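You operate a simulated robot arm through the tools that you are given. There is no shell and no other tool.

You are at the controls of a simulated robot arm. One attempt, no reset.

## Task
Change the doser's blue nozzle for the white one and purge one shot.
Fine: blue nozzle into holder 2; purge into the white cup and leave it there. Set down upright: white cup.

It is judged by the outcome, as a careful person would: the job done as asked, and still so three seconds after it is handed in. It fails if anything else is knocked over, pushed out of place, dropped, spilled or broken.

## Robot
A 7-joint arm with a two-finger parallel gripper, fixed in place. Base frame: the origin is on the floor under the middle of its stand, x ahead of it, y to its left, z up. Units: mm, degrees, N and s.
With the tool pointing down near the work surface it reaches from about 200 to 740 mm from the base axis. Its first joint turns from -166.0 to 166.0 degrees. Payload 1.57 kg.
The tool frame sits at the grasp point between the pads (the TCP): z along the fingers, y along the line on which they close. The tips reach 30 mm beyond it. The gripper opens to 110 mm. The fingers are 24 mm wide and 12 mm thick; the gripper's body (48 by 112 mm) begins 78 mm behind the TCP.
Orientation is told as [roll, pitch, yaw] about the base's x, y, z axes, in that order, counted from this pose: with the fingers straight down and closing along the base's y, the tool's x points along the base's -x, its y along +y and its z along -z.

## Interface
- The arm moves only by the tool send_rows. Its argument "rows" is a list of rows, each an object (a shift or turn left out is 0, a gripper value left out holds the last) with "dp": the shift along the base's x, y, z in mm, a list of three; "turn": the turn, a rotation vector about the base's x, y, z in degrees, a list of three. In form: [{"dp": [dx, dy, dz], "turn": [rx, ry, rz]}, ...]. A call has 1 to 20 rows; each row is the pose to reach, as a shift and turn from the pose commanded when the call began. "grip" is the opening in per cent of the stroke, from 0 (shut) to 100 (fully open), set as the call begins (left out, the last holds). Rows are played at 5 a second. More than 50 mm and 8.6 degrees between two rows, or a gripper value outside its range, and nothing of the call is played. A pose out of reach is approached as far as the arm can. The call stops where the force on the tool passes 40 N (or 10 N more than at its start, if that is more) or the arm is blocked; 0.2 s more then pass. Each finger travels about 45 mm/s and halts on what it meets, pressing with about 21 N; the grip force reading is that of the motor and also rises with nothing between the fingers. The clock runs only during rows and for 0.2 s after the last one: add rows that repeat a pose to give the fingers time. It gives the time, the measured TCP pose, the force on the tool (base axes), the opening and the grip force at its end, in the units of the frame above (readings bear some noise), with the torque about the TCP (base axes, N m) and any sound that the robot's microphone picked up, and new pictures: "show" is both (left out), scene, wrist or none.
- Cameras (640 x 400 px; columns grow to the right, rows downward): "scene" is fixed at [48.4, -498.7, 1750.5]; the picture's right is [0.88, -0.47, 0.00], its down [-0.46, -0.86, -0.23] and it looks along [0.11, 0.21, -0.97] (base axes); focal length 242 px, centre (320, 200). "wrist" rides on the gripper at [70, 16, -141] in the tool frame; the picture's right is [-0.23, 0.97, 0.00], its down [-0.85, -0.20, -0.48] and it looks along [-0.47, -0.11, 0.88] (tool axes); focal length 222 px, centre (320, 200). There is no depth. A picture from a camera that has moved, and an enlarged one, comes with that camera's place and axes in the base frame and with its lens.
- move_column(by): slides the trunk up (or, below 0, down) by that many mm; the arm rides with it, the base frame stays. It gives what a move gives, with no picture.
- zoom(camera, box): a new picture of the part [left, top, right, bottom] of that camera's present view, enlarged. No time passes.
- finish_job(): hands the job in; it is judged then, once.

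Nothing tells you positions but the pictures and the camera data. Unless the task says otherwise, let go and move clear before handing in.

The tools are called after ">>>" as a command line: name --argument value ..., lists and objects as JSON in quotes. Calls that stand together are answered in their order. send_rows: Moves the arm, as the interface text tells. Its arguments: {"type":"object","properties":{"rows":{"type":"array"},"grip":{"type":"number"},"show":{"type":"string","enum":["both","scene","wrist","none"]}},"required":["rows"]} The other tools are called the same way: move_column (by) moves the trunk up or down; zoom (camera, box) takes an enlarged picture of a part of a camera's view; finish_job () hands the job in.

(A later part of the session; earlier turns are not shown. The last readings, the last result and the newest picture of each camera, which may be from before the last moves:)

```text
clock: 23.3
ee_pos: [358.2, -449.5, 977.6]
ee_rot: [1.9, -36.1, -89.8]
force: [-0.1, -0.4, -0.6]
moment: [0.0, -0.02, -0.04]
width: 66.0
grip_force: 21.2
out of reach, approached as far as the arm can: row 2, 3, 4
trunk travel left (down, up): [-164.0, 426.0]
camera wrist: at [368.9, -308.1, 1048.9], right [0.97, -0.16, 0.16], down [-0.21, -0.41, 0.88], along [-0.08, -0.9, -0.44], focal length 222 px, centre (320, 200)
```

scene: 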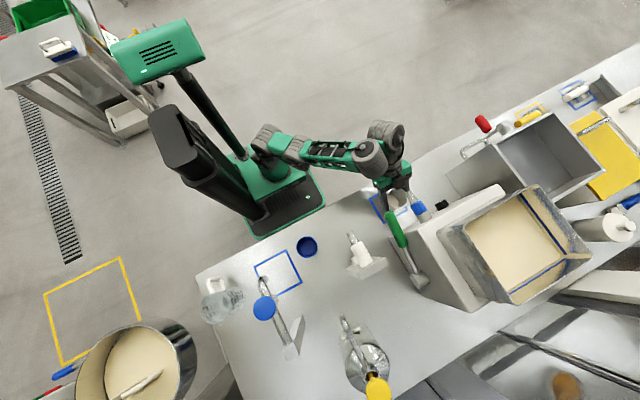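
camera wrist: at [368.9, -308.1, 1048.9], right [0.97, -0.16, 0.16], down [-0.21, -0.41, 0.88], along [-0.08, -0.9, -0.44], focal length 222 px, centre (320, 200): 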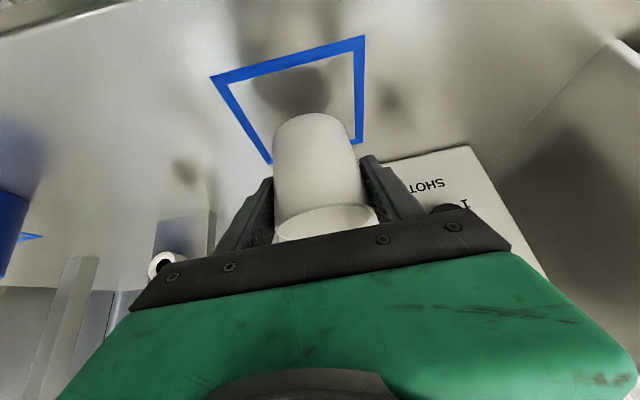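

>>> zoom --camera "wrist" --box '[200, 20, 400, 180]'

>>> zoom --camera "scene" --box '[340, 120, 460, 240]'

```text
2.50 times, centred on (300, 100) of wrist
camera zoom: at [368.9, -308.1, 1048.9], right [0.97, -0.16, 0.16], down [-0.21, -0.41, 0.88], along [-0.08, -0.9, -0.44], focal length 555 px, centre (370, 450)
```

zoom: 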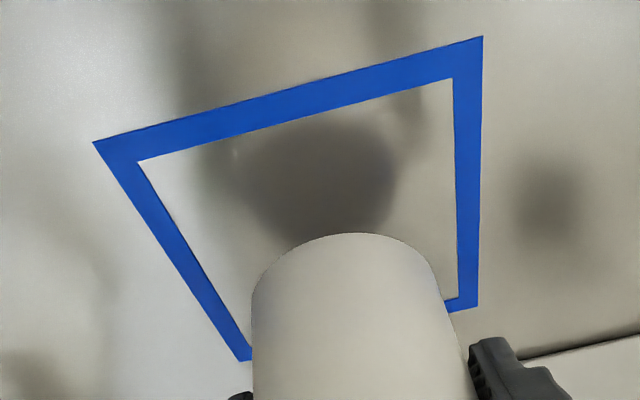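

```text
3.33 times, centred on (400, 180) of scene
camera zoom: at [48.4, -498.7, 1750.5], right [0.88, -0.47, 0.0], down [-0.46, -0.86, -0.23], along [0.11, 0.21, -0.97], focal length 808 px, centre (53, 267)
```

zoom: 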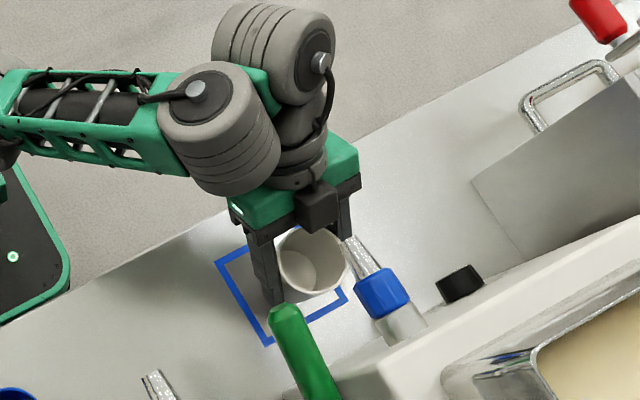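

The square spans x 301–408 and y -504 to -397, so the cup is well centred over it. I'll lower it with the column until it touches.

>>> move_column --by -23

>>> move_column --by -2.5

```text
clock: 23.9
ee_pos: [357.1, -449.6, 953.7]
ee_rot: [1.8, -36.1, -89.8]
force: [0.3, -0.9, -0.1]
moment: [0.0, -0.02, 0.0]
width: 65.7
grip_force: 21.0
trunk travel left (down, up): [-141.0, 449.0]
```

```text
clock: 24.5
ee_pos: [357.2, -449.6, 952.2]
ee_rot: [1.9, -36.1, -89.8]
force: [-1.1, 0.1, 1.8]
moment: [-0.05, -0.01, 0.01]
width: 66.1
grip_force: 21.0
trunk travel left (down, up): [-138.0, 452.0]
```

>>> move_column --by -1

>>> zoom --camera "scene" --box '[370, 160, 430, 220]'

```text
clock: 25.0
ee_pos: [355.9, -448.0, 952.2]
ee_rot: [2.0, -36.1, -89.9]
force: [1.7, -0.6, 7.0]
moment: [-0.29, -0.11, 0.03]
width: 65.9
grip_force: 20.6
trunk travel left (down, up): [-137.0, 452.0]
```

```text
6.67 times, centred on (400, 190) of scene
camera zoom: at [48.4, -498.7, 1750.5], right [0.88, -0.47, 0.0], down [-0.46, -0.86, -0.23], along [0.11, 0.21, -0.97], focal length 1616 px, centre (-213, 267)
```

zoom: 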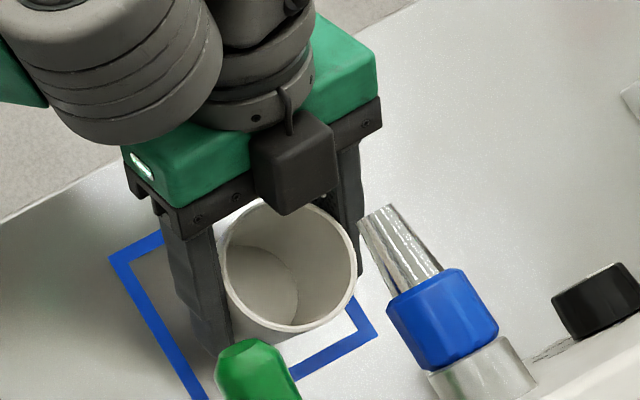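

The cup is down (7 N contact). I'll open the gripper moderately and back out along the tool axis.

>>> send_rows --rows '[{"dp": [0, 0, 0]}, {"dp": [0, 0, 0]}, {"dp": [0, 0, 0]}, {"dp": [0, 0, 0]}]' --grip 85 --show "wrist"

>>> send_rows --rows '[{"dp": [0, 15, 20]}, {"dp": [0, 30, 40]}, {"dp": [0, 45, 60]}, {"dp": [0, 60, 80]}, {"dp": [0, 60, 80]}]' --show "both"

```text
clock: 26.0
ee_pos: [356.8, -449.2, 950.7]
ee_rot: [1.9, -36.1, -89.7]
force: [0.2, 0.5, -0.3]
moment: [0.0, 0.02, 0.01]
width: 93.6
grip_force: 0.1
trunk travel left (down, up): [-137.0, 452.0]
camera wrist: at [369.0, -308.0, 1022.5], right [0.97, -0.16, 0.16], down [-0.21, -0.41, 0.88], along [-0.08, -0.9, -0.44], focal length 222 px, centre (320, 200)
```

wrist: 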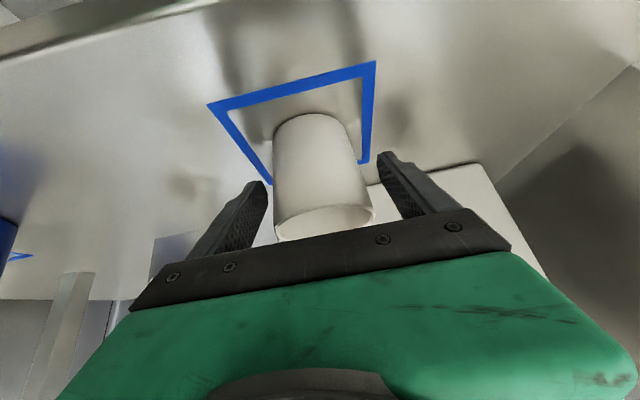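

```text
clock: 27.2
ee_pos: [356.6, -390.3, 1030.6]
ee_rot: [1.9, -36.1, -89.7]
force: [0.4, -0.7, 0.1]
moment: [-0.02, -0.01, -0.02]
width: 93.6
grip_force: 0.1
trunk travel left (down, up): [-137.0, 452.0]
camera wrist: at [367.8, -248.2, 1102.6], right [0.97, -0.16, 0.16], down [-0.21, -0.41, 0.88], along [-0.08, -0.9, -0.44], focal length 222 px, centre (320, 200)
```

scene: 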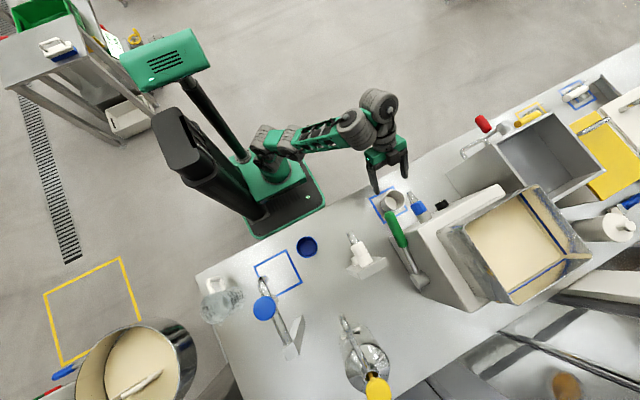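
wrist: 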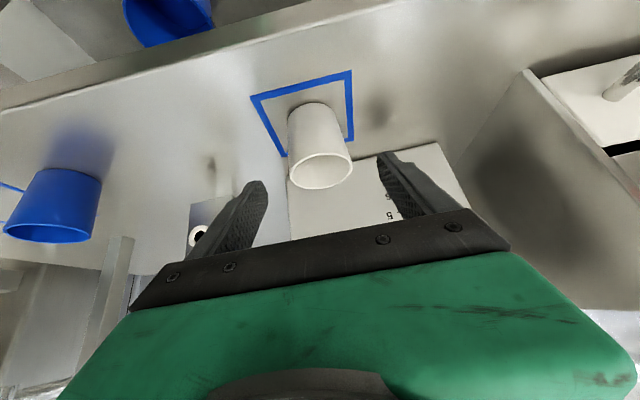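

The cup is in place on the square. Now I'll go up and try a steeper outward tilt (about 60°), which should be possible with the lower trunk.

>>> send_rows --rows '[{"dp": [0, 10, 40], "turn": [0, 0, 0]}, {"dp": [0, 20, 80], "turn": [-6, 0.6, -0.6]}, {"dp": [0, 20, 100], "turn": [-12, 1.2, -1.2]}, {"dp": [0, 20, 100], "turn": [-18, 1.5, -1.5]}, {"dp": [0, 20, 100], "turn": [-24, 1.5, -1.5]}, {"dp": [0, 20, 100], "turn": [-24, 1.5, -1.5]}]' --grip 60 --show "both"

```text
clock: 28.6
ee_pos: [301.2, -421.4, 1142.3]
ee_rot: [2.5, -58.9, -89.3]
force: [-0.1, -0.4, 0.1]
moment: [-0.01, -0.01, -0.02]
width: 65.9
grip_force: 0.1
out of reach, approached as far as the arm can: row 2, 3, 4, 5, 6
trunk travel left (down, up): [-137.0, 452.0]
camera wrist: at [311.7, -260.7, 1154.2], right [0.97, -0.07, 0.22], down [-0.22, -0.04, 0.97], along [-0.06, -1.0, -0.06], focal length 222 px, centre (320, 200)
```

scene: 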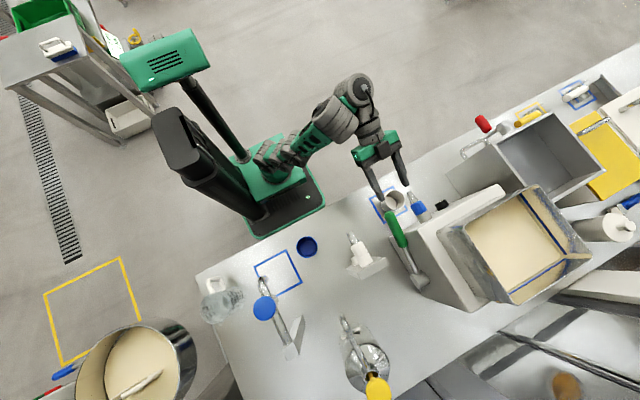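
wrist: 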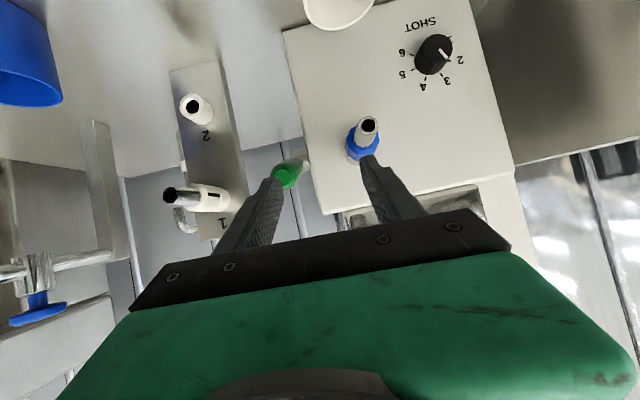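

The reach limit dragged the TCP sideways, so I need to go carefully. I'll back off in +y first, then lower the trunk for more tilt freedom.

>>> send_rows --rows '[{"dp": [0, 10, 10]}, {"dp": [0, 20, 20]}, {"dp": [0, 20, 20]}]' --show "none"

```text
clock: 29.4
ee_pos: [294.9, -401.4, 1153.4]
ee_rot: [2.8, -58.6, -89.3]
force: [0.6, 0.8, -0.2]
moment: [0.0, -0.05, -0.02]
width: 66.2
grip_force: 0.0
out of reach, approached as far as the arm can: row 1, 2, 3
trunk travel left (down, up): [-137.0, 452.0]
```

>>> move_column --by -70

>>> send_rows --rows '[{"dp": [10, 0, 15]}, {"dp": [30, 0, 30]}, {"dp": [50, 0, 45]}, {"dp": [60, 0, 60]}, {"dp": [60, 0, 60]}]' --show "both"

```text
clock: 30.5
ee_pos: [293.5, -401.0, 1082.1]
ee_rot: [2.6, -58.5, -89.3]
force: [-0.6, 0.0, -1.2]
moment: [0.0, -0.03, 0.0]
width: 66.0
grip_force: 0.0
trunk travel left (down, up): [-67.0, 522.0]
```

```text
clock: 31.7
ee_pos: [296.6, -400.0, 1086.9]
ee_rot: [2.7, -58.6, -89.3]
force: [0.4, 0.5, -0.7]
moment: [0.01, -0.01, 0.0]
width: 65.8
grip_force: 0.1
out of reach, approached as far as the arm can: row 1, 2, 3, 4, 5
trunk travel left (down, up): [-67.0, 522.0]
camera wrist: at [303.4, -241.0, 1099.3], right [0.97, -0.07, 0.22], down [-0.22, -0.05, 0.97], along [-0.05, -1.0, -0.06], focal length 222 px, centre (320, 200)
```

scene: 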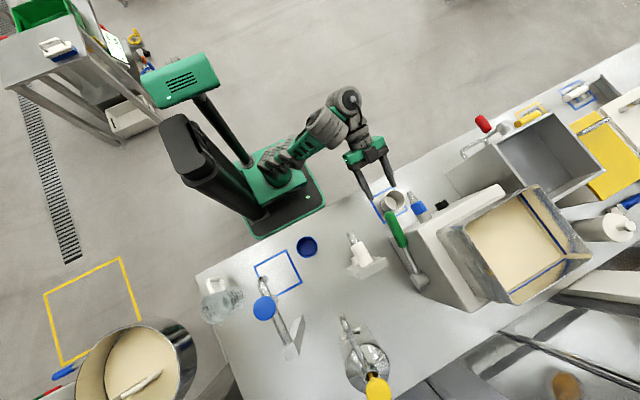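
wrist: 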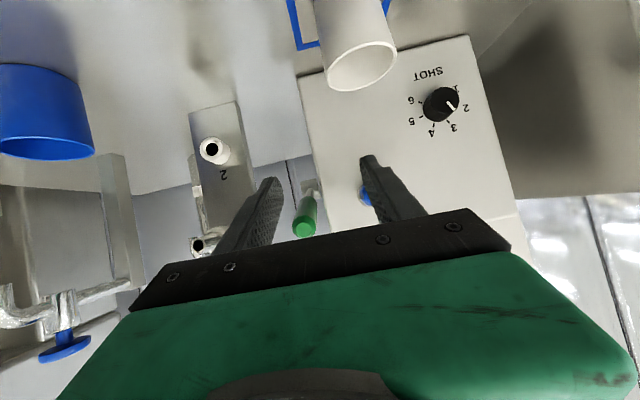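

Too low a trunk stretches the arm. I'll raise the trunk again, ease the tilt to about 48°, and line up with the blue nozzle from above and in front.

>>> move_column --by 90

>>> send_rows --rows '[{"dp": [15, 0, 0], "turn": [4, 0, 0]}, {"dp": [30, -10, 0], "turn": [8, 0, 0]}, {"dp": [45, -20, -10], "turn": [11, 0, 0]}, {"dp": [60, -30, -15], "turn": [11, 1, -1]}, {"dp": [60, -30, -15], "turn": [11, 1, -1]}]' --show "both"

```text
clock: 32.9
ee_pos: [294.8, -400.6, 1176.7]
ee_rot: [2.8, -58.6, -89.3]
force: [0.7, -0.5, 0.1]
moment: [0.01, 0.01, -0.02]
width: 66.1
grip_force: 0.1
trunk travel left (down, up): [-157.0, 432.0]
```

```text
clock: 34.1
ee_pos: [325.7, -409.3, 1126.6]
ee_rot: [1.4, -47.6, -89.2]
force: [0.3, 0.7, 0.5]
moment: [0.0, 0.0, 0.01]
width: 65.7
grip_force: 0.0
out of reach, approached as far as the arm can: row 1, 2, 3, 4, 5
trunk travel left (down, up): [-157.0, 432.0]
camera wrist: at [336.7, -255.9, 1169.1], right [0.98, -0.12, 0.18], down [-0.21, -0.23, 0.95], along [-0.07, -0.97, -0.25], focal length 222 px, centre (320, 200)
```

scene: 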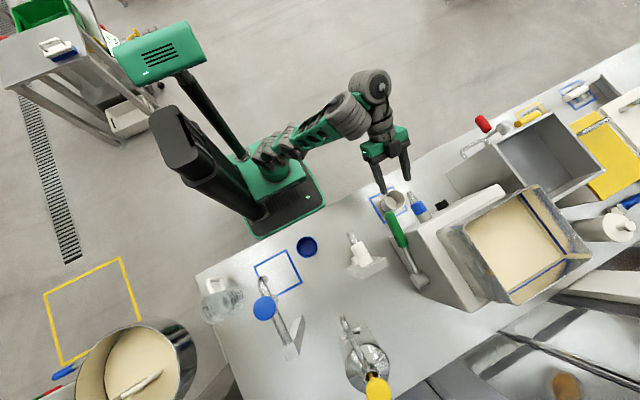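
wrist: 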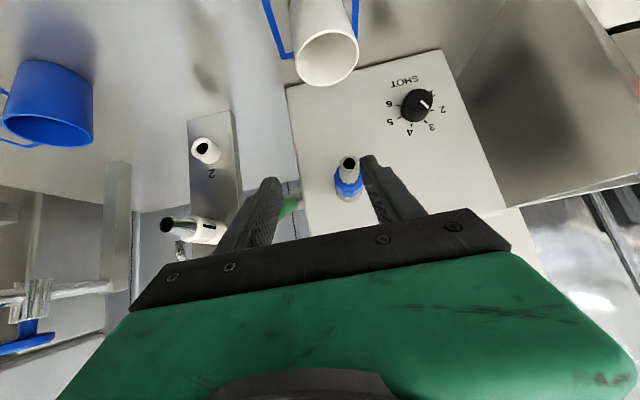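

>>> send_rows --rows '[{"dp": [15, 0, -5]}, {"dp": [30, 0, -10]}, {"dp": [30, 0, -10]}]' --show "none"

```text
clock: 34.9
ee_pos: [330.3, -407.4, 1120.0]
ee_rot: [1.5, -47.5, -89.2]
force: [0.0, 0.4, -0.2]
moment: [0.0, 0.0, -0.02]
width: 65.9
grip_force: 0.0
out of reach, approached as far as the arm can: row 1, 2, 3
trunk travel left (down, up): [-157.0, 432.0]
```

I'll test which tilt is reachable at the nozzle's x,y while staying safely above it: raise the trunk and come in from above.

>>> move_column --by 130

>>> send_rows --rows '[{"dp": [8, -20, 0]}, {"dp": [16, -45, -15]}, {"dp": [26, -70, -35]}, {"dp": [26, -93, -50]}, {"dp": [26, -93, -70]}, {"dp": [26, -93, -70]}]' --show "both"

```text
clock: 36.5
ee_pos: [331.5, -408.1, 1249.2]
ee_rot: [1.5, -47.5, -89.2]
force: [0.7, 0.3, -0.9]
moment: [0.01, 0.0, -0.02]
width: 65.9
grip_force: 0.0
trunk travel left (down, up): [-288.0, 302.0]
```

```text
clock: 37.9
ee_pos: [355.3, -496.2, 1177.9]
ee_rot: [1.4, -47.4, -89.2]
force: [-0.2, -0.2, -0.6]
moment: [0.03, 0.02, -0.01]
width: 66.1
grip_force: 0.0
out of reach, approached as far as the arm can: row 1, 2, 3, 4, 5, 6
trunk travel left (down, up): [-288.0, 302.0]
camera wrist: at [366.5, -343.3, 1220.4], right [0.98, -0.12, 0.18], down [-0.21, -0.23, 0.95], along [-0.07, -0.97, -0.25], focal length 222 px, centre (320, 200)
```

scene: 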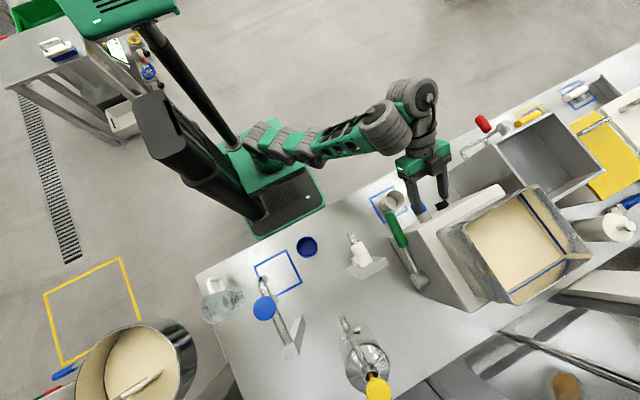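
wrist: 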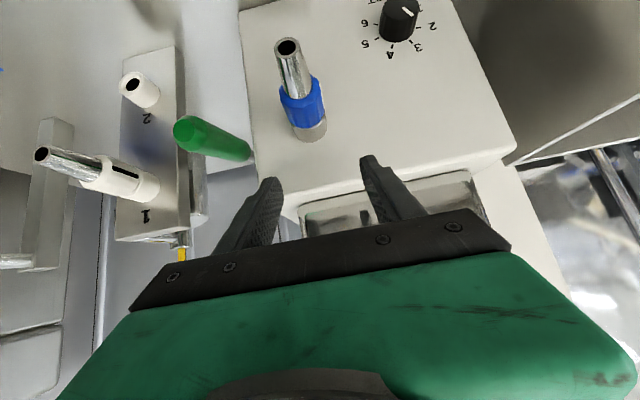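

At tilt ≈47° the arm reaches right above the nozzle. I'll fine-tune the orientation so the closing axis is exactly across the nozzle.

>>> send_rows --rows '[{"dp": [0, 0, 0], "turn": [0.8, 0.4, -0.9]}, {"dp": [0, 0, 0], "turn": [1.6, 0.9, -1.8]}, {"dp": [0, 0, 0], "turn": [1.6, 0.9, -1.8]}]' --show "wrist"

```text
clock: 38.7
ee_pos: [354.1, -494.4, 1175.7]
ee_rot: [0.2, -45.9, -90.1]
force: [-0.3, -0.5, -0.1]
moment: [-0.02, 0.02, 0.01]
width: 65.9
grip_force: 0.1
out of reach, approached as far as the arm can: row 2, 3
trunk travel left (down, up): [-288.0, 302.0]
camera wrist: at [370.9, -341.7, 1222.1], right [0.97, -0.16, 0.17], down [-0.2, -0.25, 0.95], along [-0.11, -0.96, -0.28], focal length 222 px, centre (320, 200)
```

wrist: 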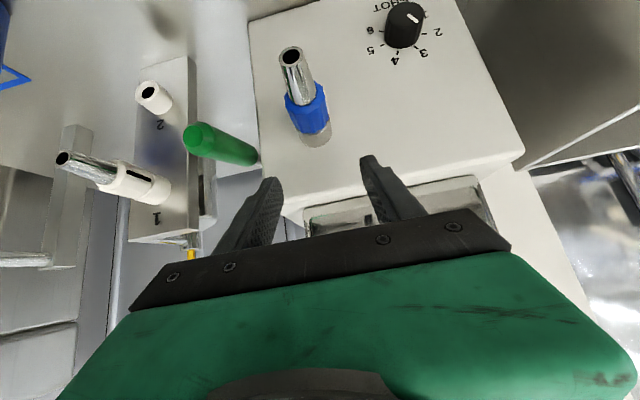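

>>> zoom --camera "wrist" --box '[265, 35, 345, 155]'

>>> zoom --camera "wrist" --box '[40, 70, 220, 240]'

>>> zoom --camera "scene" --box '[390, 130, 470, 230]'

```text
3.33 times, centred on (305, 95) of wrist
camera zoom: at [370.9, -341.7, 1222.1], right [0.97, -0.16, 0.17], down [-0.2, -0.25, 0.95], along [-0.11, -0.96, -0.28], focal length 740 px, centre (370, 550)
```

zoom: 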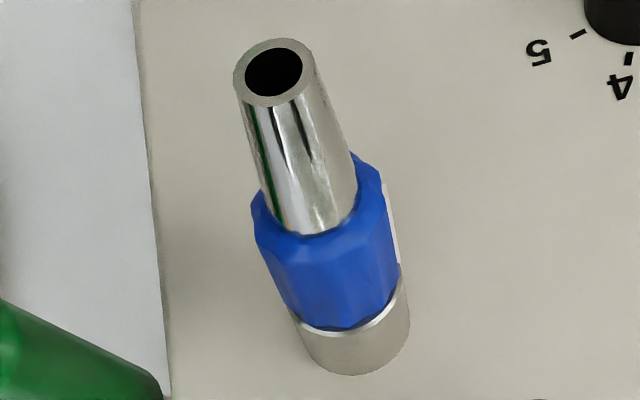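

```text
2.35 times, centred on (130, 155) of wrist
camera zoom: at [370.9, -341.7, 1222.1], right [0.97, -0.16, 0.17], down [-0.2, -0.25, 0.95], along [-0.11, -0.96, -0.28], focal length 523 px, centre (767, 306)
```

zoom: 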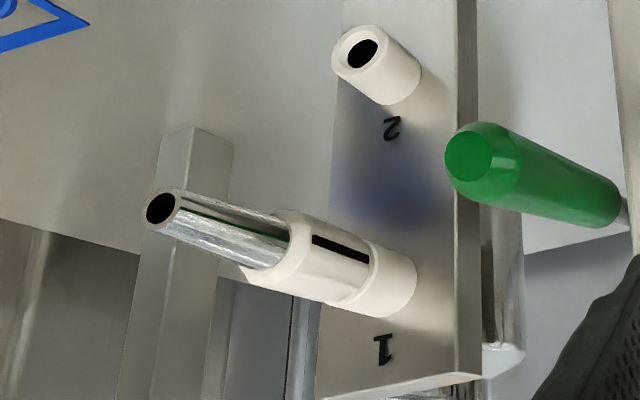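

```text
4.00 times, centred on (430, 180) of scene
camera zoom: at [48.4, -498.7, 1750.5], right [0.88, -0.47, 0.0], down [-0.46, -0.86, -0.23], along [0.11, 0.21, -0.97], focal length 970 px, centre (-120, 280)
```

zoom: 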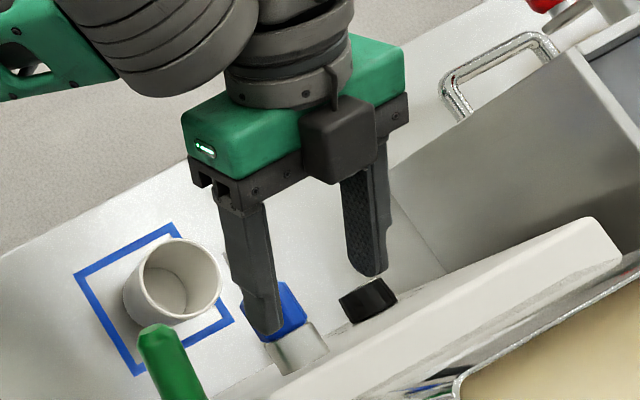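

Nozzle geometry from here: axis x≈355, z≈1087, and the collar spans y from -525 to -491. The fingers are open 66 mm and straddle it, so I'll lower the trunk 76 mm to the collar.

>>> move_column --by -50

>>> zoom --camera "wrist" --box '[160, 40, 480, 240]'

>>> zoom --camera "scene" --box '[380, 140, 470, 240]'

```text
clock: 39.6
ee_pos: [354.6, -493.9, 1125.4]
ee_rot: [0.2, -46.0, -90.0]
force: [-0.6, 0.3, 0.2]
moment: [0.02, -0.01, -0.03]
width: 66.0
grip_force: 0.1
trunk travel left (down, up): [-238.0, 352.0]
```

```text
2.00 times, centred on (320, 140) of wrist
camera zoom: at [370.7, -341.7, 1172.1], right [0.97, -0.16, 0.17], down [-0.2, -0.25, 0.95], along [-0.11, -0.96, -0.28], focal length 444 px, centre (320, 320)
```

zoom: 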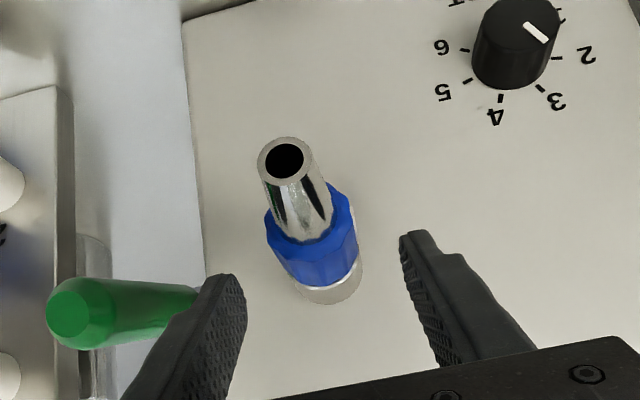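

```text
4.00 times, centred on (425, 190) of scene
camera zoom: at [48.4, -498.7, 1750.5], right [0.88, -0.47, 0.0], down [-0.46, -0.86, -0.23], along [0.11, 0.21, -0.97], focal length 970 px, centre (-100, 240)
```

zoom: 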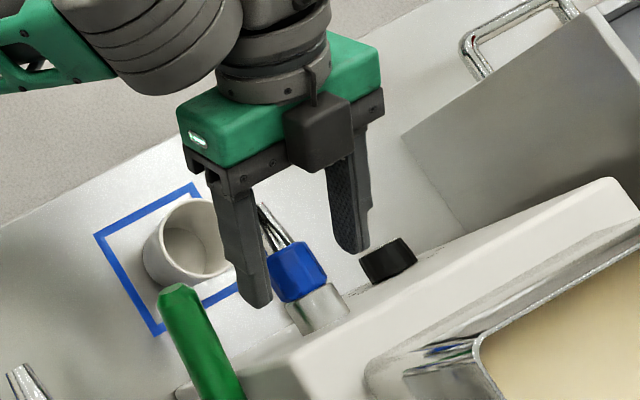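

>>> move_column --by -26

>>> zoom --camera "wrist" --box '[160, 60, 480, 260]'

>>> zoom --camera "scene" --box '[390, 160, 450, 230]'

```text
clock: 40.3
ee_pos: [353.7, -493.6, 1100.0]
ee_rot: [0.2, -46.0, -90.1]
force: [0.0, 1.0, -0.1]
moment: [0.0, -0.03, 0.01]
width: 66.3
grip_force: 0.1
trunk travel left (down, up): [-212.0, 378.0]
```

```text
2.00 times, centred on (320, 160) of wrist
camera zoom: at [370.7, -341.7, 1146.1], right [0.97, -0.16, 0.17], down [-0.2, -0.25, 0.95], along [-0.11, -0.96, -0.28], focal length 444 px, centre (320, 280)
```

zoom: 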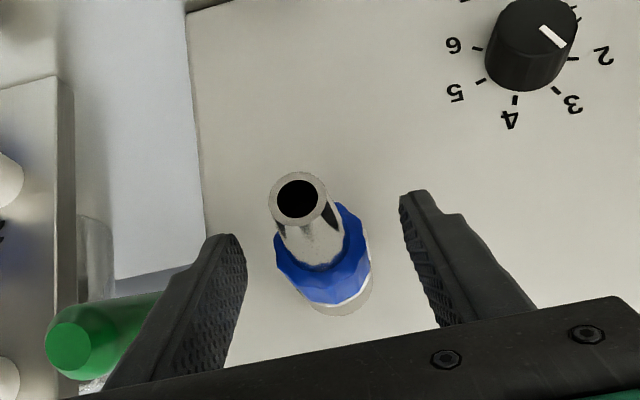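

```text
5.71 times, centred on (420, 195) of scene
camera zoom: at [48.4, -498.7, 1750.5], right [0.88, -0.47, 0.0], down [-0.46, -0.86, -0.23], along [0.11, 0.21, -0.97], focal length 1386 px, centre (-251, 229)
```

zoom: 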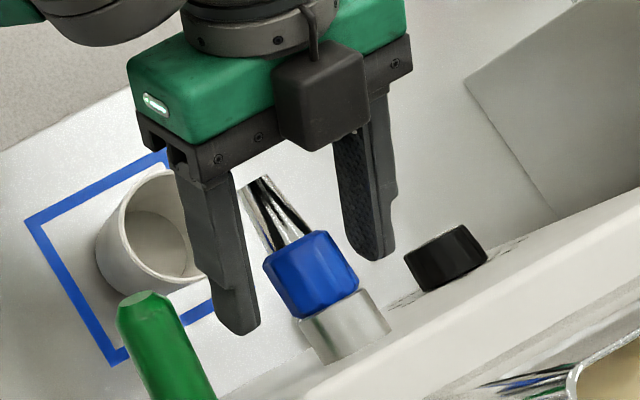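

>>> send_rows --rows '[{"dp": [0.5, -3, -3]}, {"dp": [1, -5, -5]}, {"dp": [1, -5, -5]}]' --show "none"

```text
clock: 41.1
ee_pos: [354.3, -498.8, 1093.9]
ee_rot: [0.1, -46.0, -90.0]
force: [0.1, 0.3, 0.3]
moment: [0.02, -0.01, 0.02]
width: 65.8
grip_force: 0.1
trunk travel left (down, up): [-212.0, 378.0]
```

Now close on the blue collar.

>>> send_rows --rows '[{"dp": [0, 0, 0]}, {"dp": [0, 0, 0]}, {"dp": [0, 0, 0]}, {"dp": [0, 0, 0]}, {"dp": [0, 0, 0]}, {"dp": [0, 0, 0]}]' --grip 20 --show "both"

```text
clock: 42.5
ee_pos: [355.0, -497.9, 1093.6]
ee_rot: [0.1, -46.0, -90.1]
force: [-1.4, 0.7, 0.3]
moment: [0.0, 0.01, -0.23]
width: 33.1
grip_force: 20.9
trunk travel left (down, up): [-212.0, 378.0]
camera wrist: at [371.5, -346.6, 1140.0], right [0.97, -0.16, 0.17], down [-0.2, -0.25, 0.95], along [-0.11, -0.96, -0.28], focal length 222 px, centre (320, 200)
```

scene: 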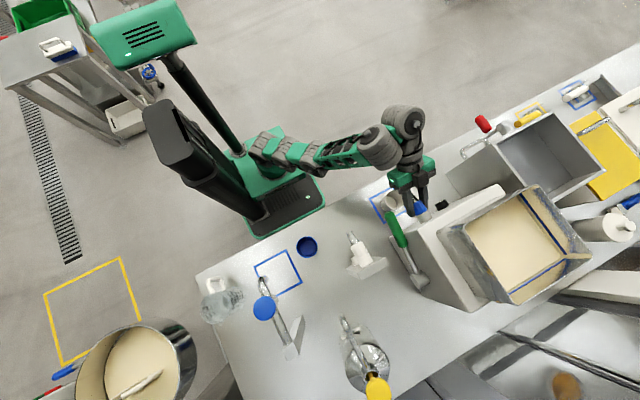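
wrist: 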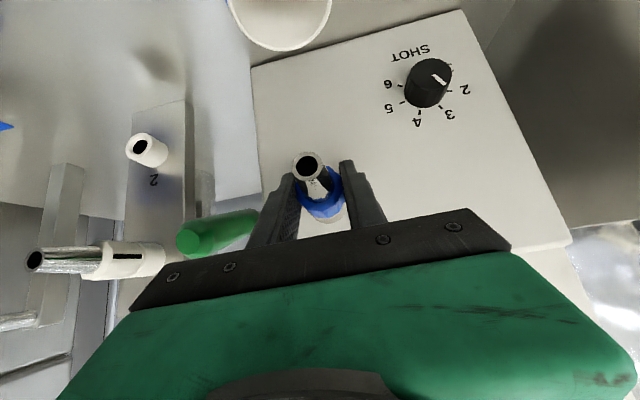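

The collar is gripped (33 mm). I'll test a small straight pull toward +y and watch the force.

>>> send_rows --rows '[{"dp": [0, 1, 0]}, {"dp": [0, 2, 0]}, {"dp": [0, 3, 0]}, {"dp": [0, 3, 0]}]' --show "wrist"

```text
clock: 43.5
ee_pos: [354.7, -497.6, 1093.6]
ee_rot: [0.1, -45.8, -90.1]
force: [-3.0, -4.5, -7.8]
moment: [0.04, 0.01, -0.21]
width: 32.9
grip_force: 21.2
trunk travel left (down, up): [-212.0, 378.0]
camera wrist: at [371.8, -346.0, 1140.4], right [0.97, -0.16, 0.16], down [-0.2, -0.25, 0.95], along [-0.11, -0.95, -0.28], focal length 222 px, centre (320, 200)
```

wrist: 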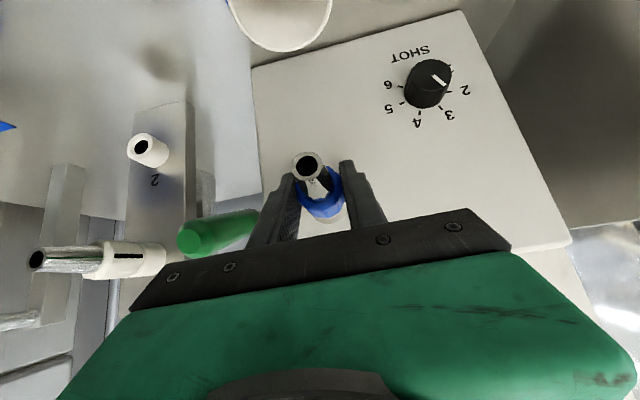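

>>> send_rows --rows '[{"dp": [0, 1.5, 0.5]}, {"dp": [0, 3, 1]}, {"dp": [0, 4.5, 1.5]}, {"dp": [0, 6, 2]}, {"dp": [0, 6, 2]}]' --show "wrist"

```text
clock: 44.7
ee_pos: [354.6, -491.7, 1095.7]
ee_rot: [0.1, -45.7, -90.0]
force: [-4.3, -13.9, -8.2]
moment: [0.17, 0.06, -0.3]
width: 33.0
grip_force: 21.2
trunk travel left (down, up): [-212.0, 378.0]
camera wrist: at [371.7, -339.9, 1142.0], right [0.97, -0.16, 0.16], down [-0.2, -0.25, 0.95], along [-0.11, -0.95, -0.28], focal length 222 px, centre (320, 200)
```

wrist: 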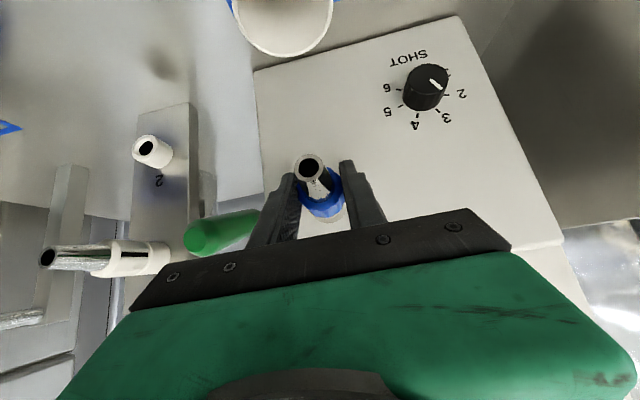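

>>> zoom --camera "wrist" --box '[270, 140, 370, 240]'

>>> zoom --camera "scene" --box '[390, 170, 450, 230]'

```text
4.00 times, centred on (320, 190) of wrist
camera zoom: at [371.7, -339.9, 1142.0], right [0.97, -0.16, 0.16], down [-0.2, -0.25, 0.95], along [-0.11, -0.95, -0.28], focal length 888 px, centre (320, 240)
```

zoom: 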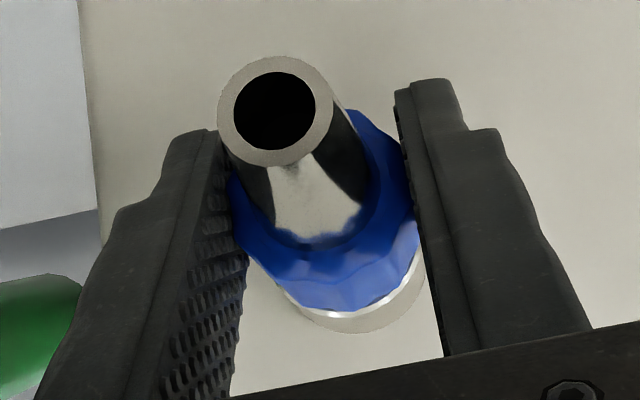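

```text
6.67 times, centred on (420, 200) of scene
camera zoom: at [48.4, -498.7, 1750.5], right [0.88, -0.47, 0.0], down [-0.46, -0.86, -0.23], along [0.11, 0.21, -0.97], focal length 1616 px, centre (-347, 200)
```

zoom: 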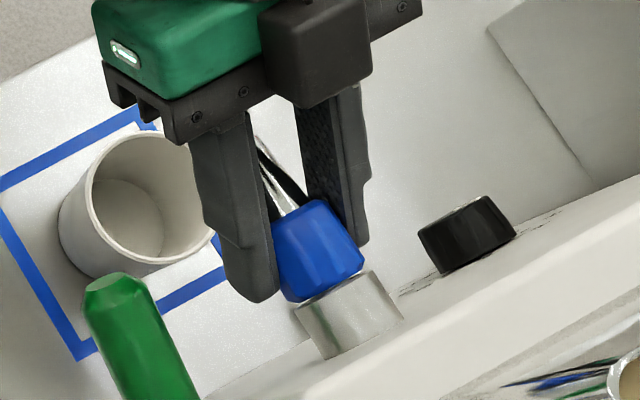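

>>> send_rows --rows '[{"dp": [0, 1.5, 0]}, {"dp": [0, 3, 0]}, {"dp": [0, 4.5, 0]}, {"dp": [0, 6, 0]}, {"dp": [0, 6, 0]}]' --show "none"

>>> zoom --camera "wrist" --box '[270, 140, 370, 240]'

>>> zoom --camera "scene" --box '[390, 170, 450, 230]'

```text
clock: 45.9
ee_pos: [354.7, -485.6, 1097.2]
ee_rot: [0.2, -45.9, -90.2]
force: [-2.0, -18.9, 4.3]
moment: [-0.24, 0.07, -0.18]
width: 32.8
grip_force: 21.4
trunk travel left (down, up): [-212.0, 378.0]
```

```text
4.00 times, centred on (320, 190) of wrist
camera zoom: at [371.6, -333.3, 1142.7], right [0.97, -0.16, 0.17], down [-0.2, -0.25, 0.95], along [-0.11, -0.95, -0.28], focal length 888 px, centre (320, 240)
```

zoom: 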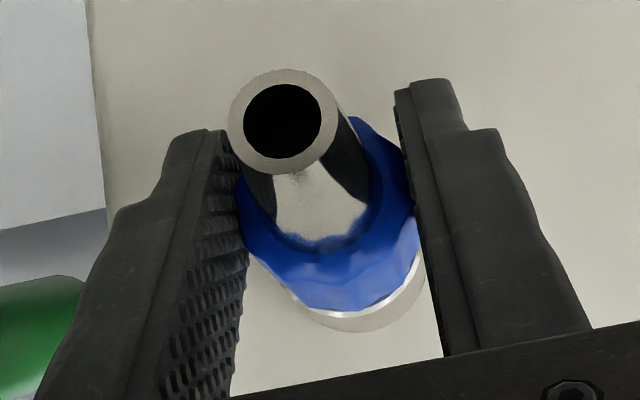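

```text
6.67 times, centred on (420, 200) of scene
camera zoom: at [48.4, -498.7, 1750.5], right [0.88, -0.47, 0.0], down [-0.46, -0.86, -0.23], along [0.11, 0.21, -0.97], focal length 1616 px, centre (-347, 200)
```

zoom: 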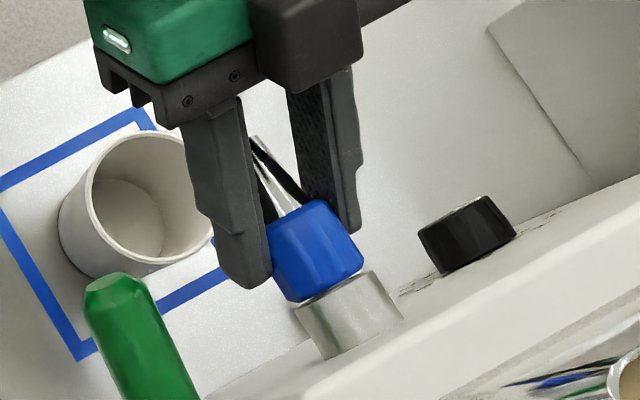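

The gripper slipped 12 mm along the collar while the nozzle stayed put, so it's locked and probably a twist (bayonet) fit. I'll look closely at the socket mouths and collar for clues.

>>> zoom --camera "wrist" --box '[120, 125, 190, 185]'

>>> zoom --camera "wrist" --box '[30, 225, 190, 295]'

>>> zoom --camera "scene" --box '[412, 195, 437, 220]'

```text
6.67 times, centred on (155, 155) of wrist
camera zoom: at [371.6, -333.3, 1142.7], right [0.97, -0.16, 0.17], down [-0.2, -0.25, 0.95], along [-0.11, -0.95, -0.28], focal length 1481 px, centre (1420, 500)
```

zoom: 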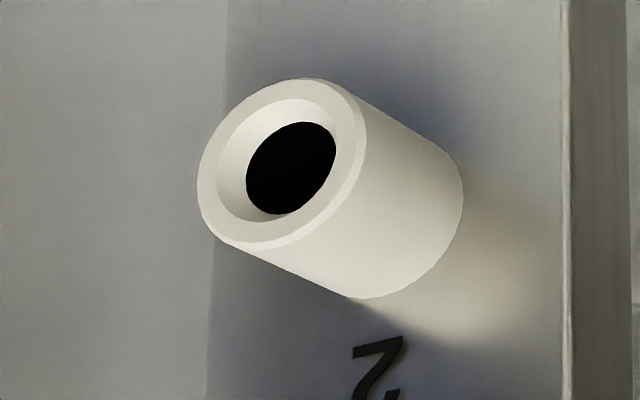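

```text
4.00 times, centred on (110, 260) of wrist
camera zoom: at [371.6, -333.3, 1142.7], right [0.97, -0.16, 0.17], down [-0.2, -0.25, 0.95], along [-0.11, -0.95, -0.28], focal length 888 px, centre (1160, -40)
```

zoom: 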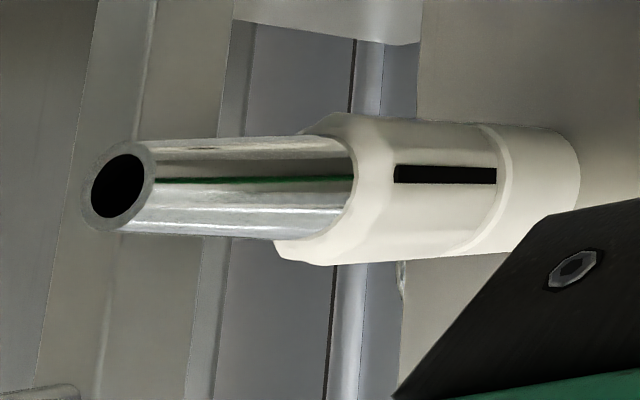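

```text
16.00 times, centred on (424, 208) of scene
camera zoom: at [48.4, -498.7, 1750.5], right [0.88, -0.47, 0.0], down [-0.46, -0.86, -0.23], along [0.11, 0.21, -0.97], focal length 3880 px, centre (-1352, 80)
```

zoom: 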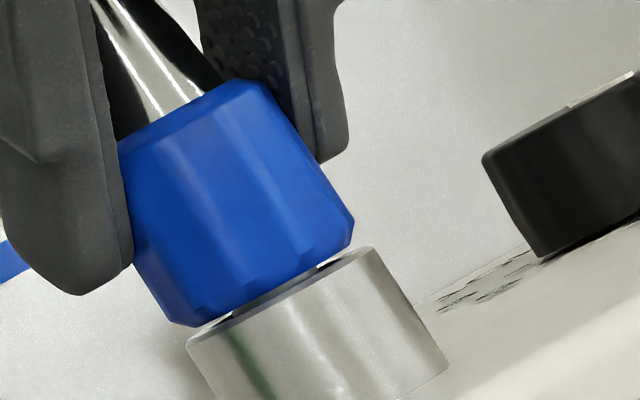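

The sockets are plain, so the collar itself must be a twist-lock. I'll recentre the grip on the collar and try small twists about the nozzle axis while watching the moment.

>>> send_rows --rows '[{"dp": [0, 0, 0]}, {"dp": [0, 0, 0]}, {"dp": [0, -4, -1]}, {"dp": [0, -8, -3]}, {"dp": [0, -12, -4]}, {"dp": [0, -12, -4]}]' --grip 42 --show "none"

>>> zoom --camera "scene" --box '[400, 180, 440, 220]'

>>> zoom --camera "wrist" --box '[270, 140, 370, 240]'

```text
clock: 47.3
ee_pos: [355.6, -496.1, 1091.6]
ee_rot: [0.1, -45.9, -90.0]
force: [0.4, 0.1, 0.0]
moment: [0.0, -0.01, -0.01]
width: 46.3
grip_force: 0.1
trunk travel left (down, up): [-212.0, 378.0]
```

```text
10.00 times, centred on (420, 200) of scene
camera zoom: at [48.4, -498.7, 1750.5], right [0.88, -0.47, 0.0], down [-0.46, -0.86, -0.23], along [0.11, 0.21, -0.97], focal length 2425 px, centre (-680, 200)
```

zoom: 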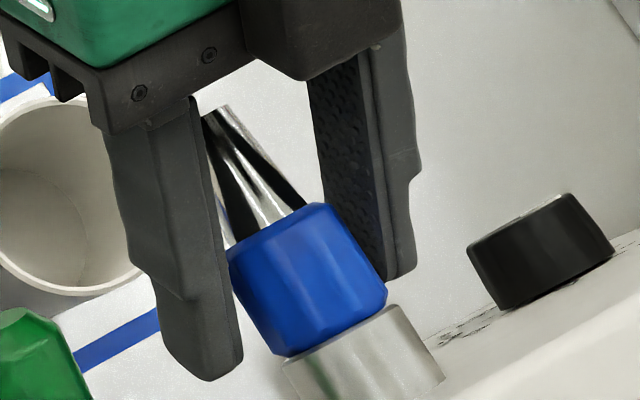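

```text
4.00 times, centred on (320, 190) of wrist
camera zoom: at [371.5, -343.9, 1138.4], right [0.97, -0.16, 0.17], down [-0.2, -0.25, 0.95], along [-0.11, -0.96, -0.28], focal length 888 px, centre (320, 240)
```

zoom: 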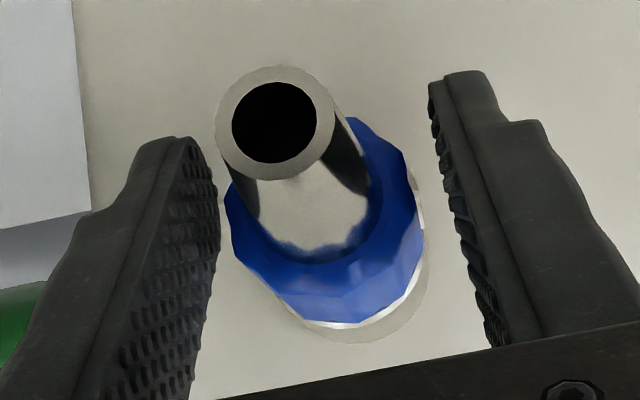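

>>> send_rows --rows '[{"dp": [0, 0, 0]}, {"dp": [0, 0, 0]}, {"dp": [0, 0, 0]}, {"dp": [0, 0, 0]}]' --grip 20 --show "none"

>>> send_rows --rows '[{"dp": [0.2, 0, 0], "turn": [0, 2, 0]}, {"dp": [0.3, 0, 0], "turn": [0, 4, 0]}, {"dp": [0.5, 0, 0], "turn": [0, 6, 0]}, {"dp": [0.6, 0, 0], "turn": [0, 8, 0]}, {"dp": [0.6, 0, 0], "turn": [0, 8, 0]}]' --show "none"

>>> zoom --camera "wrist" --box '[270, 140, 370, 240]'

>>> zoom --camera "scene" --box '[400, 180, 440, 220]'

```text
clock: 48.3
ee_pos: [354.7, -496.2, 1090.5]
ee_rot: [0.2, -46.0, -90.2]
force: [-0.3, -0.2, -0.9]
moment: [0.02, -0.03, -0.15]
width: 32.9
grip_force: 21.2
trunk travel left (down, up): [-212.0, 378.0]
```

```text
clock: 49.4
ee_pos: [341.9, -497.6, 1078.7]
ee_rot: [-8.2, -44.8, -82.3]
force: [36.9, 13.2, -1.1]
moment: [-0.08, 0.36, 0.32]
width: 54.9
grip_force: 18.6
out of reach, approached as far as the arm can: row 2, 3, 4, 5
trunk travel left (down, up): [-212.0, 378.0]
stopped in row 5: the force on the tool passed its limit at 41 N (the readings are from after the stop); the commanded pose is now the measured one
```

```text
4.00 times, centred on (320, 190) of wrist
camera zoom: at [359.4, -345.7, 1127.0], right [0.99, -0.13, 0.06], down [-0.09, -0.27, 0.96], along [-0.11, -0.95, -0.28], focal length 888 px, centre (320, 240)
```

zoom: 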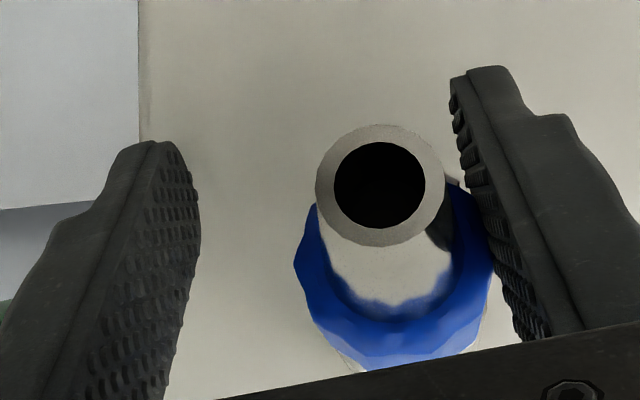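

```text
10.00 times, centred on (420, 200) of scene
camera zoom: at [48.4, -498.7, 1750.5], right [0.88, -0.47, 0.0], down [-0.46, -0.86, -0.23], along [0.11, 0.21, -0.97], focal length 2425 px, centre (-680, 200)
```

zoom: 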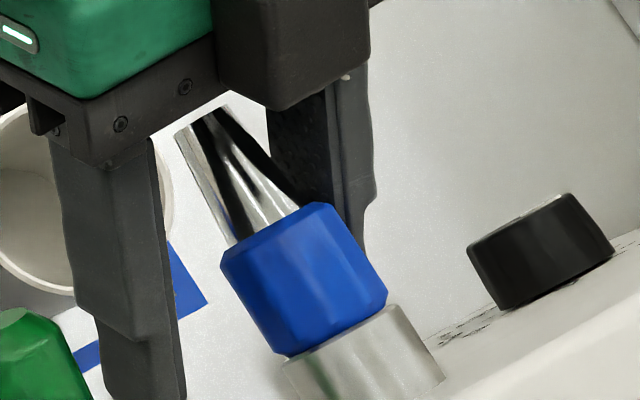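

The +y twist went out of reach and pushed sideways until it stopped, and nothing moved. I'll open up, rise clear with the trunk, and find an orientation leaning toward the robot that leaves twist margin.

>>> send_rows --rows '[{"dp": [0, 0, 0]}, {"dp": [0, 0, 0]}, {"dp": [0, 0, 0]}]' --grip 64 --show "none"

>>> zoom --camera "wrist" --box '[220, 110, 420, 240]'

```text
clock: 50.2
ee_pos: [335.3, -500.4, 1081.5]
ee_rot: [-8.3, -45.0, -82.8]
force: [0.6, 1.0, -0.3]
moment: [0.02, 0.0, -0.06]
width: 71.3
grip_force: 0.2
trunk travel left (down, up): [-212.0, 378.0]
```

```text
3.08 times, centred on (320, 175) of wrist
camera zoom: at [353.6, -348.1, 1128.5], right [0.99, -0.14, 0.06], down [-0.1, -0.26, 0.96], along [-0.12, -0.95, -0.27], focal length 684 px, centre (320, 277)
```

zoom: 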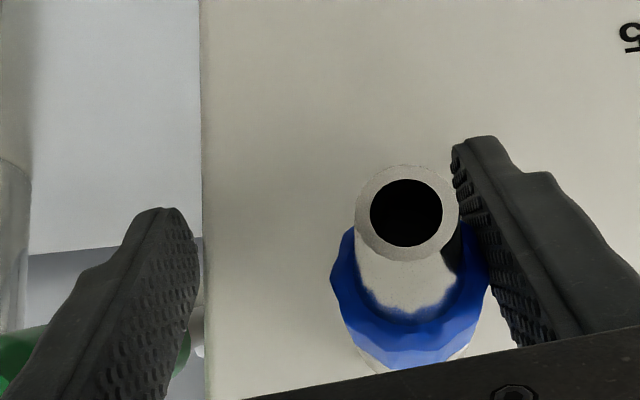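

>>> send_rows --rows '[{"dp": [4, 0, 2], "turn": [0, -3, 0]}, {"dp": [9, 1, 4], "turn": [0, -6, 0]}, {"dp": [15, 2, 8], "turn": [0, -9, 0]}, {"dp": [20, 3, 11], "turn": [0, -9, 0]}, {"dp": [20, 3, 11], "turn": [0, -9, 0]}]' --show "none"

>>> zoom --camera "wrist" --box '[220, 110, 420, 240]'

```text
clock: 51.4
ee_pos: [355.0, -498.2, 1093.8]
ee_rot: [4.6, -45.3, -92.0]
force: [0.0, -0.1, 0.5]
moment: [-0.03, -0.02, -0.03]
width: 70.6
grip_force: 0.0
trunk travel left (down, up): [-212.0, 378.0]
```

```text
3.08 times, centred on (320, 175) of wrist
camera zoom: at [365.5, -346.5, 1141.8], right [0.97, -0.14, 0.22], down [-0.25, -0.27, 0.93], along [-0.07, -0.95, -0.29], focal length 684 px, centre (320, 277)
```

zoom: 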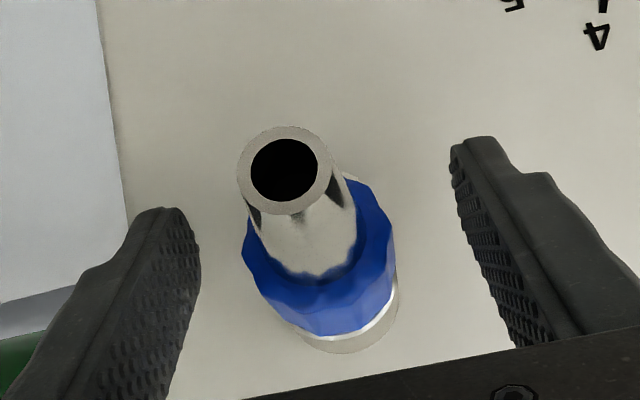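

Recentred with no reach warning. I'll raise 70 mm to explore leaning the tool toward -x about the nozzle axis.

>>> move_column --by 70

>>> send_rows --rows '[{"dp": [-1, 0, 0], "turn": [0, -8, -1]}, {"dp": [-2, 0, 0], "turn": [0, -16, -1]}, {"dp": [-4, 0, -1], "turn": [0, -24, -1]}, {"dp": [-5, 0, -2], "turn": [0, -32, -1]}, {"dp": [-5, 0, -2], "turn": [0, -32, -1]}]' --show "both"

```text
clock: 52.5
ee_pos: [354.3, -498.9, 1162.8]
ee_rot: [4.5, -45.3, -91.9]
force: [0.1, 0.3, 0.1]
moment: [0.01, -0.02, 0.0]
width: 70.4
grip_force: 0.1
trunk travel left (down, up): [-282.0, 308.0]
```

```text
clock: 53.7
ee_pos: [365.3, -519.7, 1191.5]
ee_rot: [45.6, -36.0, -120.4]
force: [-8.6, 29.4, 2.6]
moment: [0.88, 0.28, -1.0]
width: 74.7
grip_force: 2.5
out of reach, approached as far as the arm can: row 1, 2, 3, 4, 5
trunk travel left (down, up): [-282.0, 308.0]
camera wrist: at [351.7, -368.3, 1238.5], right [0.7, -0.15, 0.7], down [-0.71, -0.26, 0.66], along [0.08, -0.96, -0.29], focal length 222 px, centre (320, 200)
```

scene: 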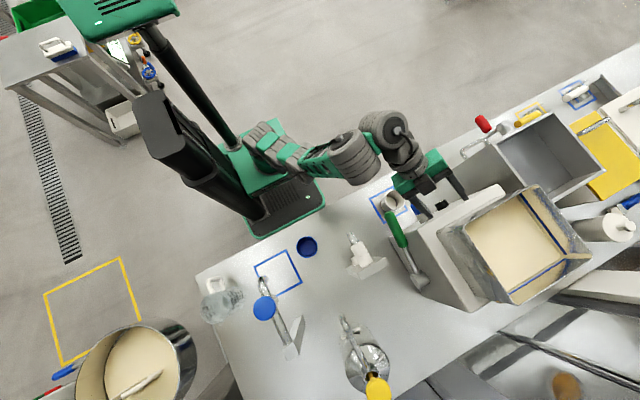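
wrist: 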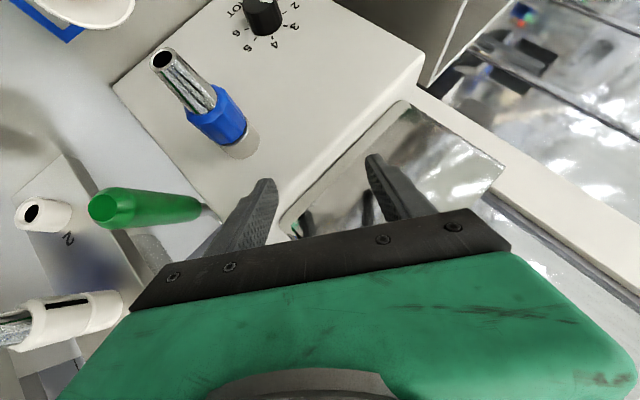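

Contact: a finger touched the hopper front (29 N). I'll back off in +y and undo part of the turn.

>>> send_rows --rows '[{"dp": [0, 12, 0], "turn": [0, 0, 0]}, {"dp": [0, 24, 0], "turn": [0, 6, 0]}, {"dp": [0, 35, 0], "turn": [0, 12, 0]}, {"dp": [0, 40, 0], "turn": [0, 18, 0]}, {"dp": [0, 40, 0], "turn": [0, 18, 0]}]' --show "both"

```text
clock: 54.9
ee_pos: [368.4, -483.5, 1190.2]
ee_rot: [23.8, -43.2, -106.5]
force: [-0.1, 0.2, 0.3]
moment: [-0.02, 0.01, -0.01]
width: 70.2
grip_force: 0.1
out of reach, approached as far as the arm can: row 1, 2
trunk travel left (down, up): [-282.0, 308.0]
camera wrist: at [370.2, -331.9, 1240.2], right [0.88, -0.15, 0.44], down [-0.47, -0.26, 0.85], along [-0.02, -0.95, -0.3], focal length 222 px, centre (320, 200)
```

scene: 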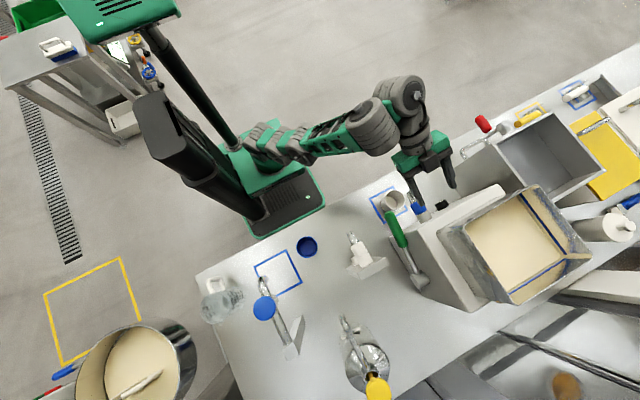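
wrist: 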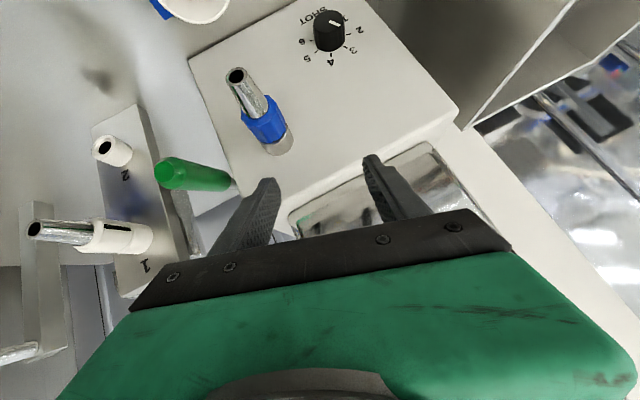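

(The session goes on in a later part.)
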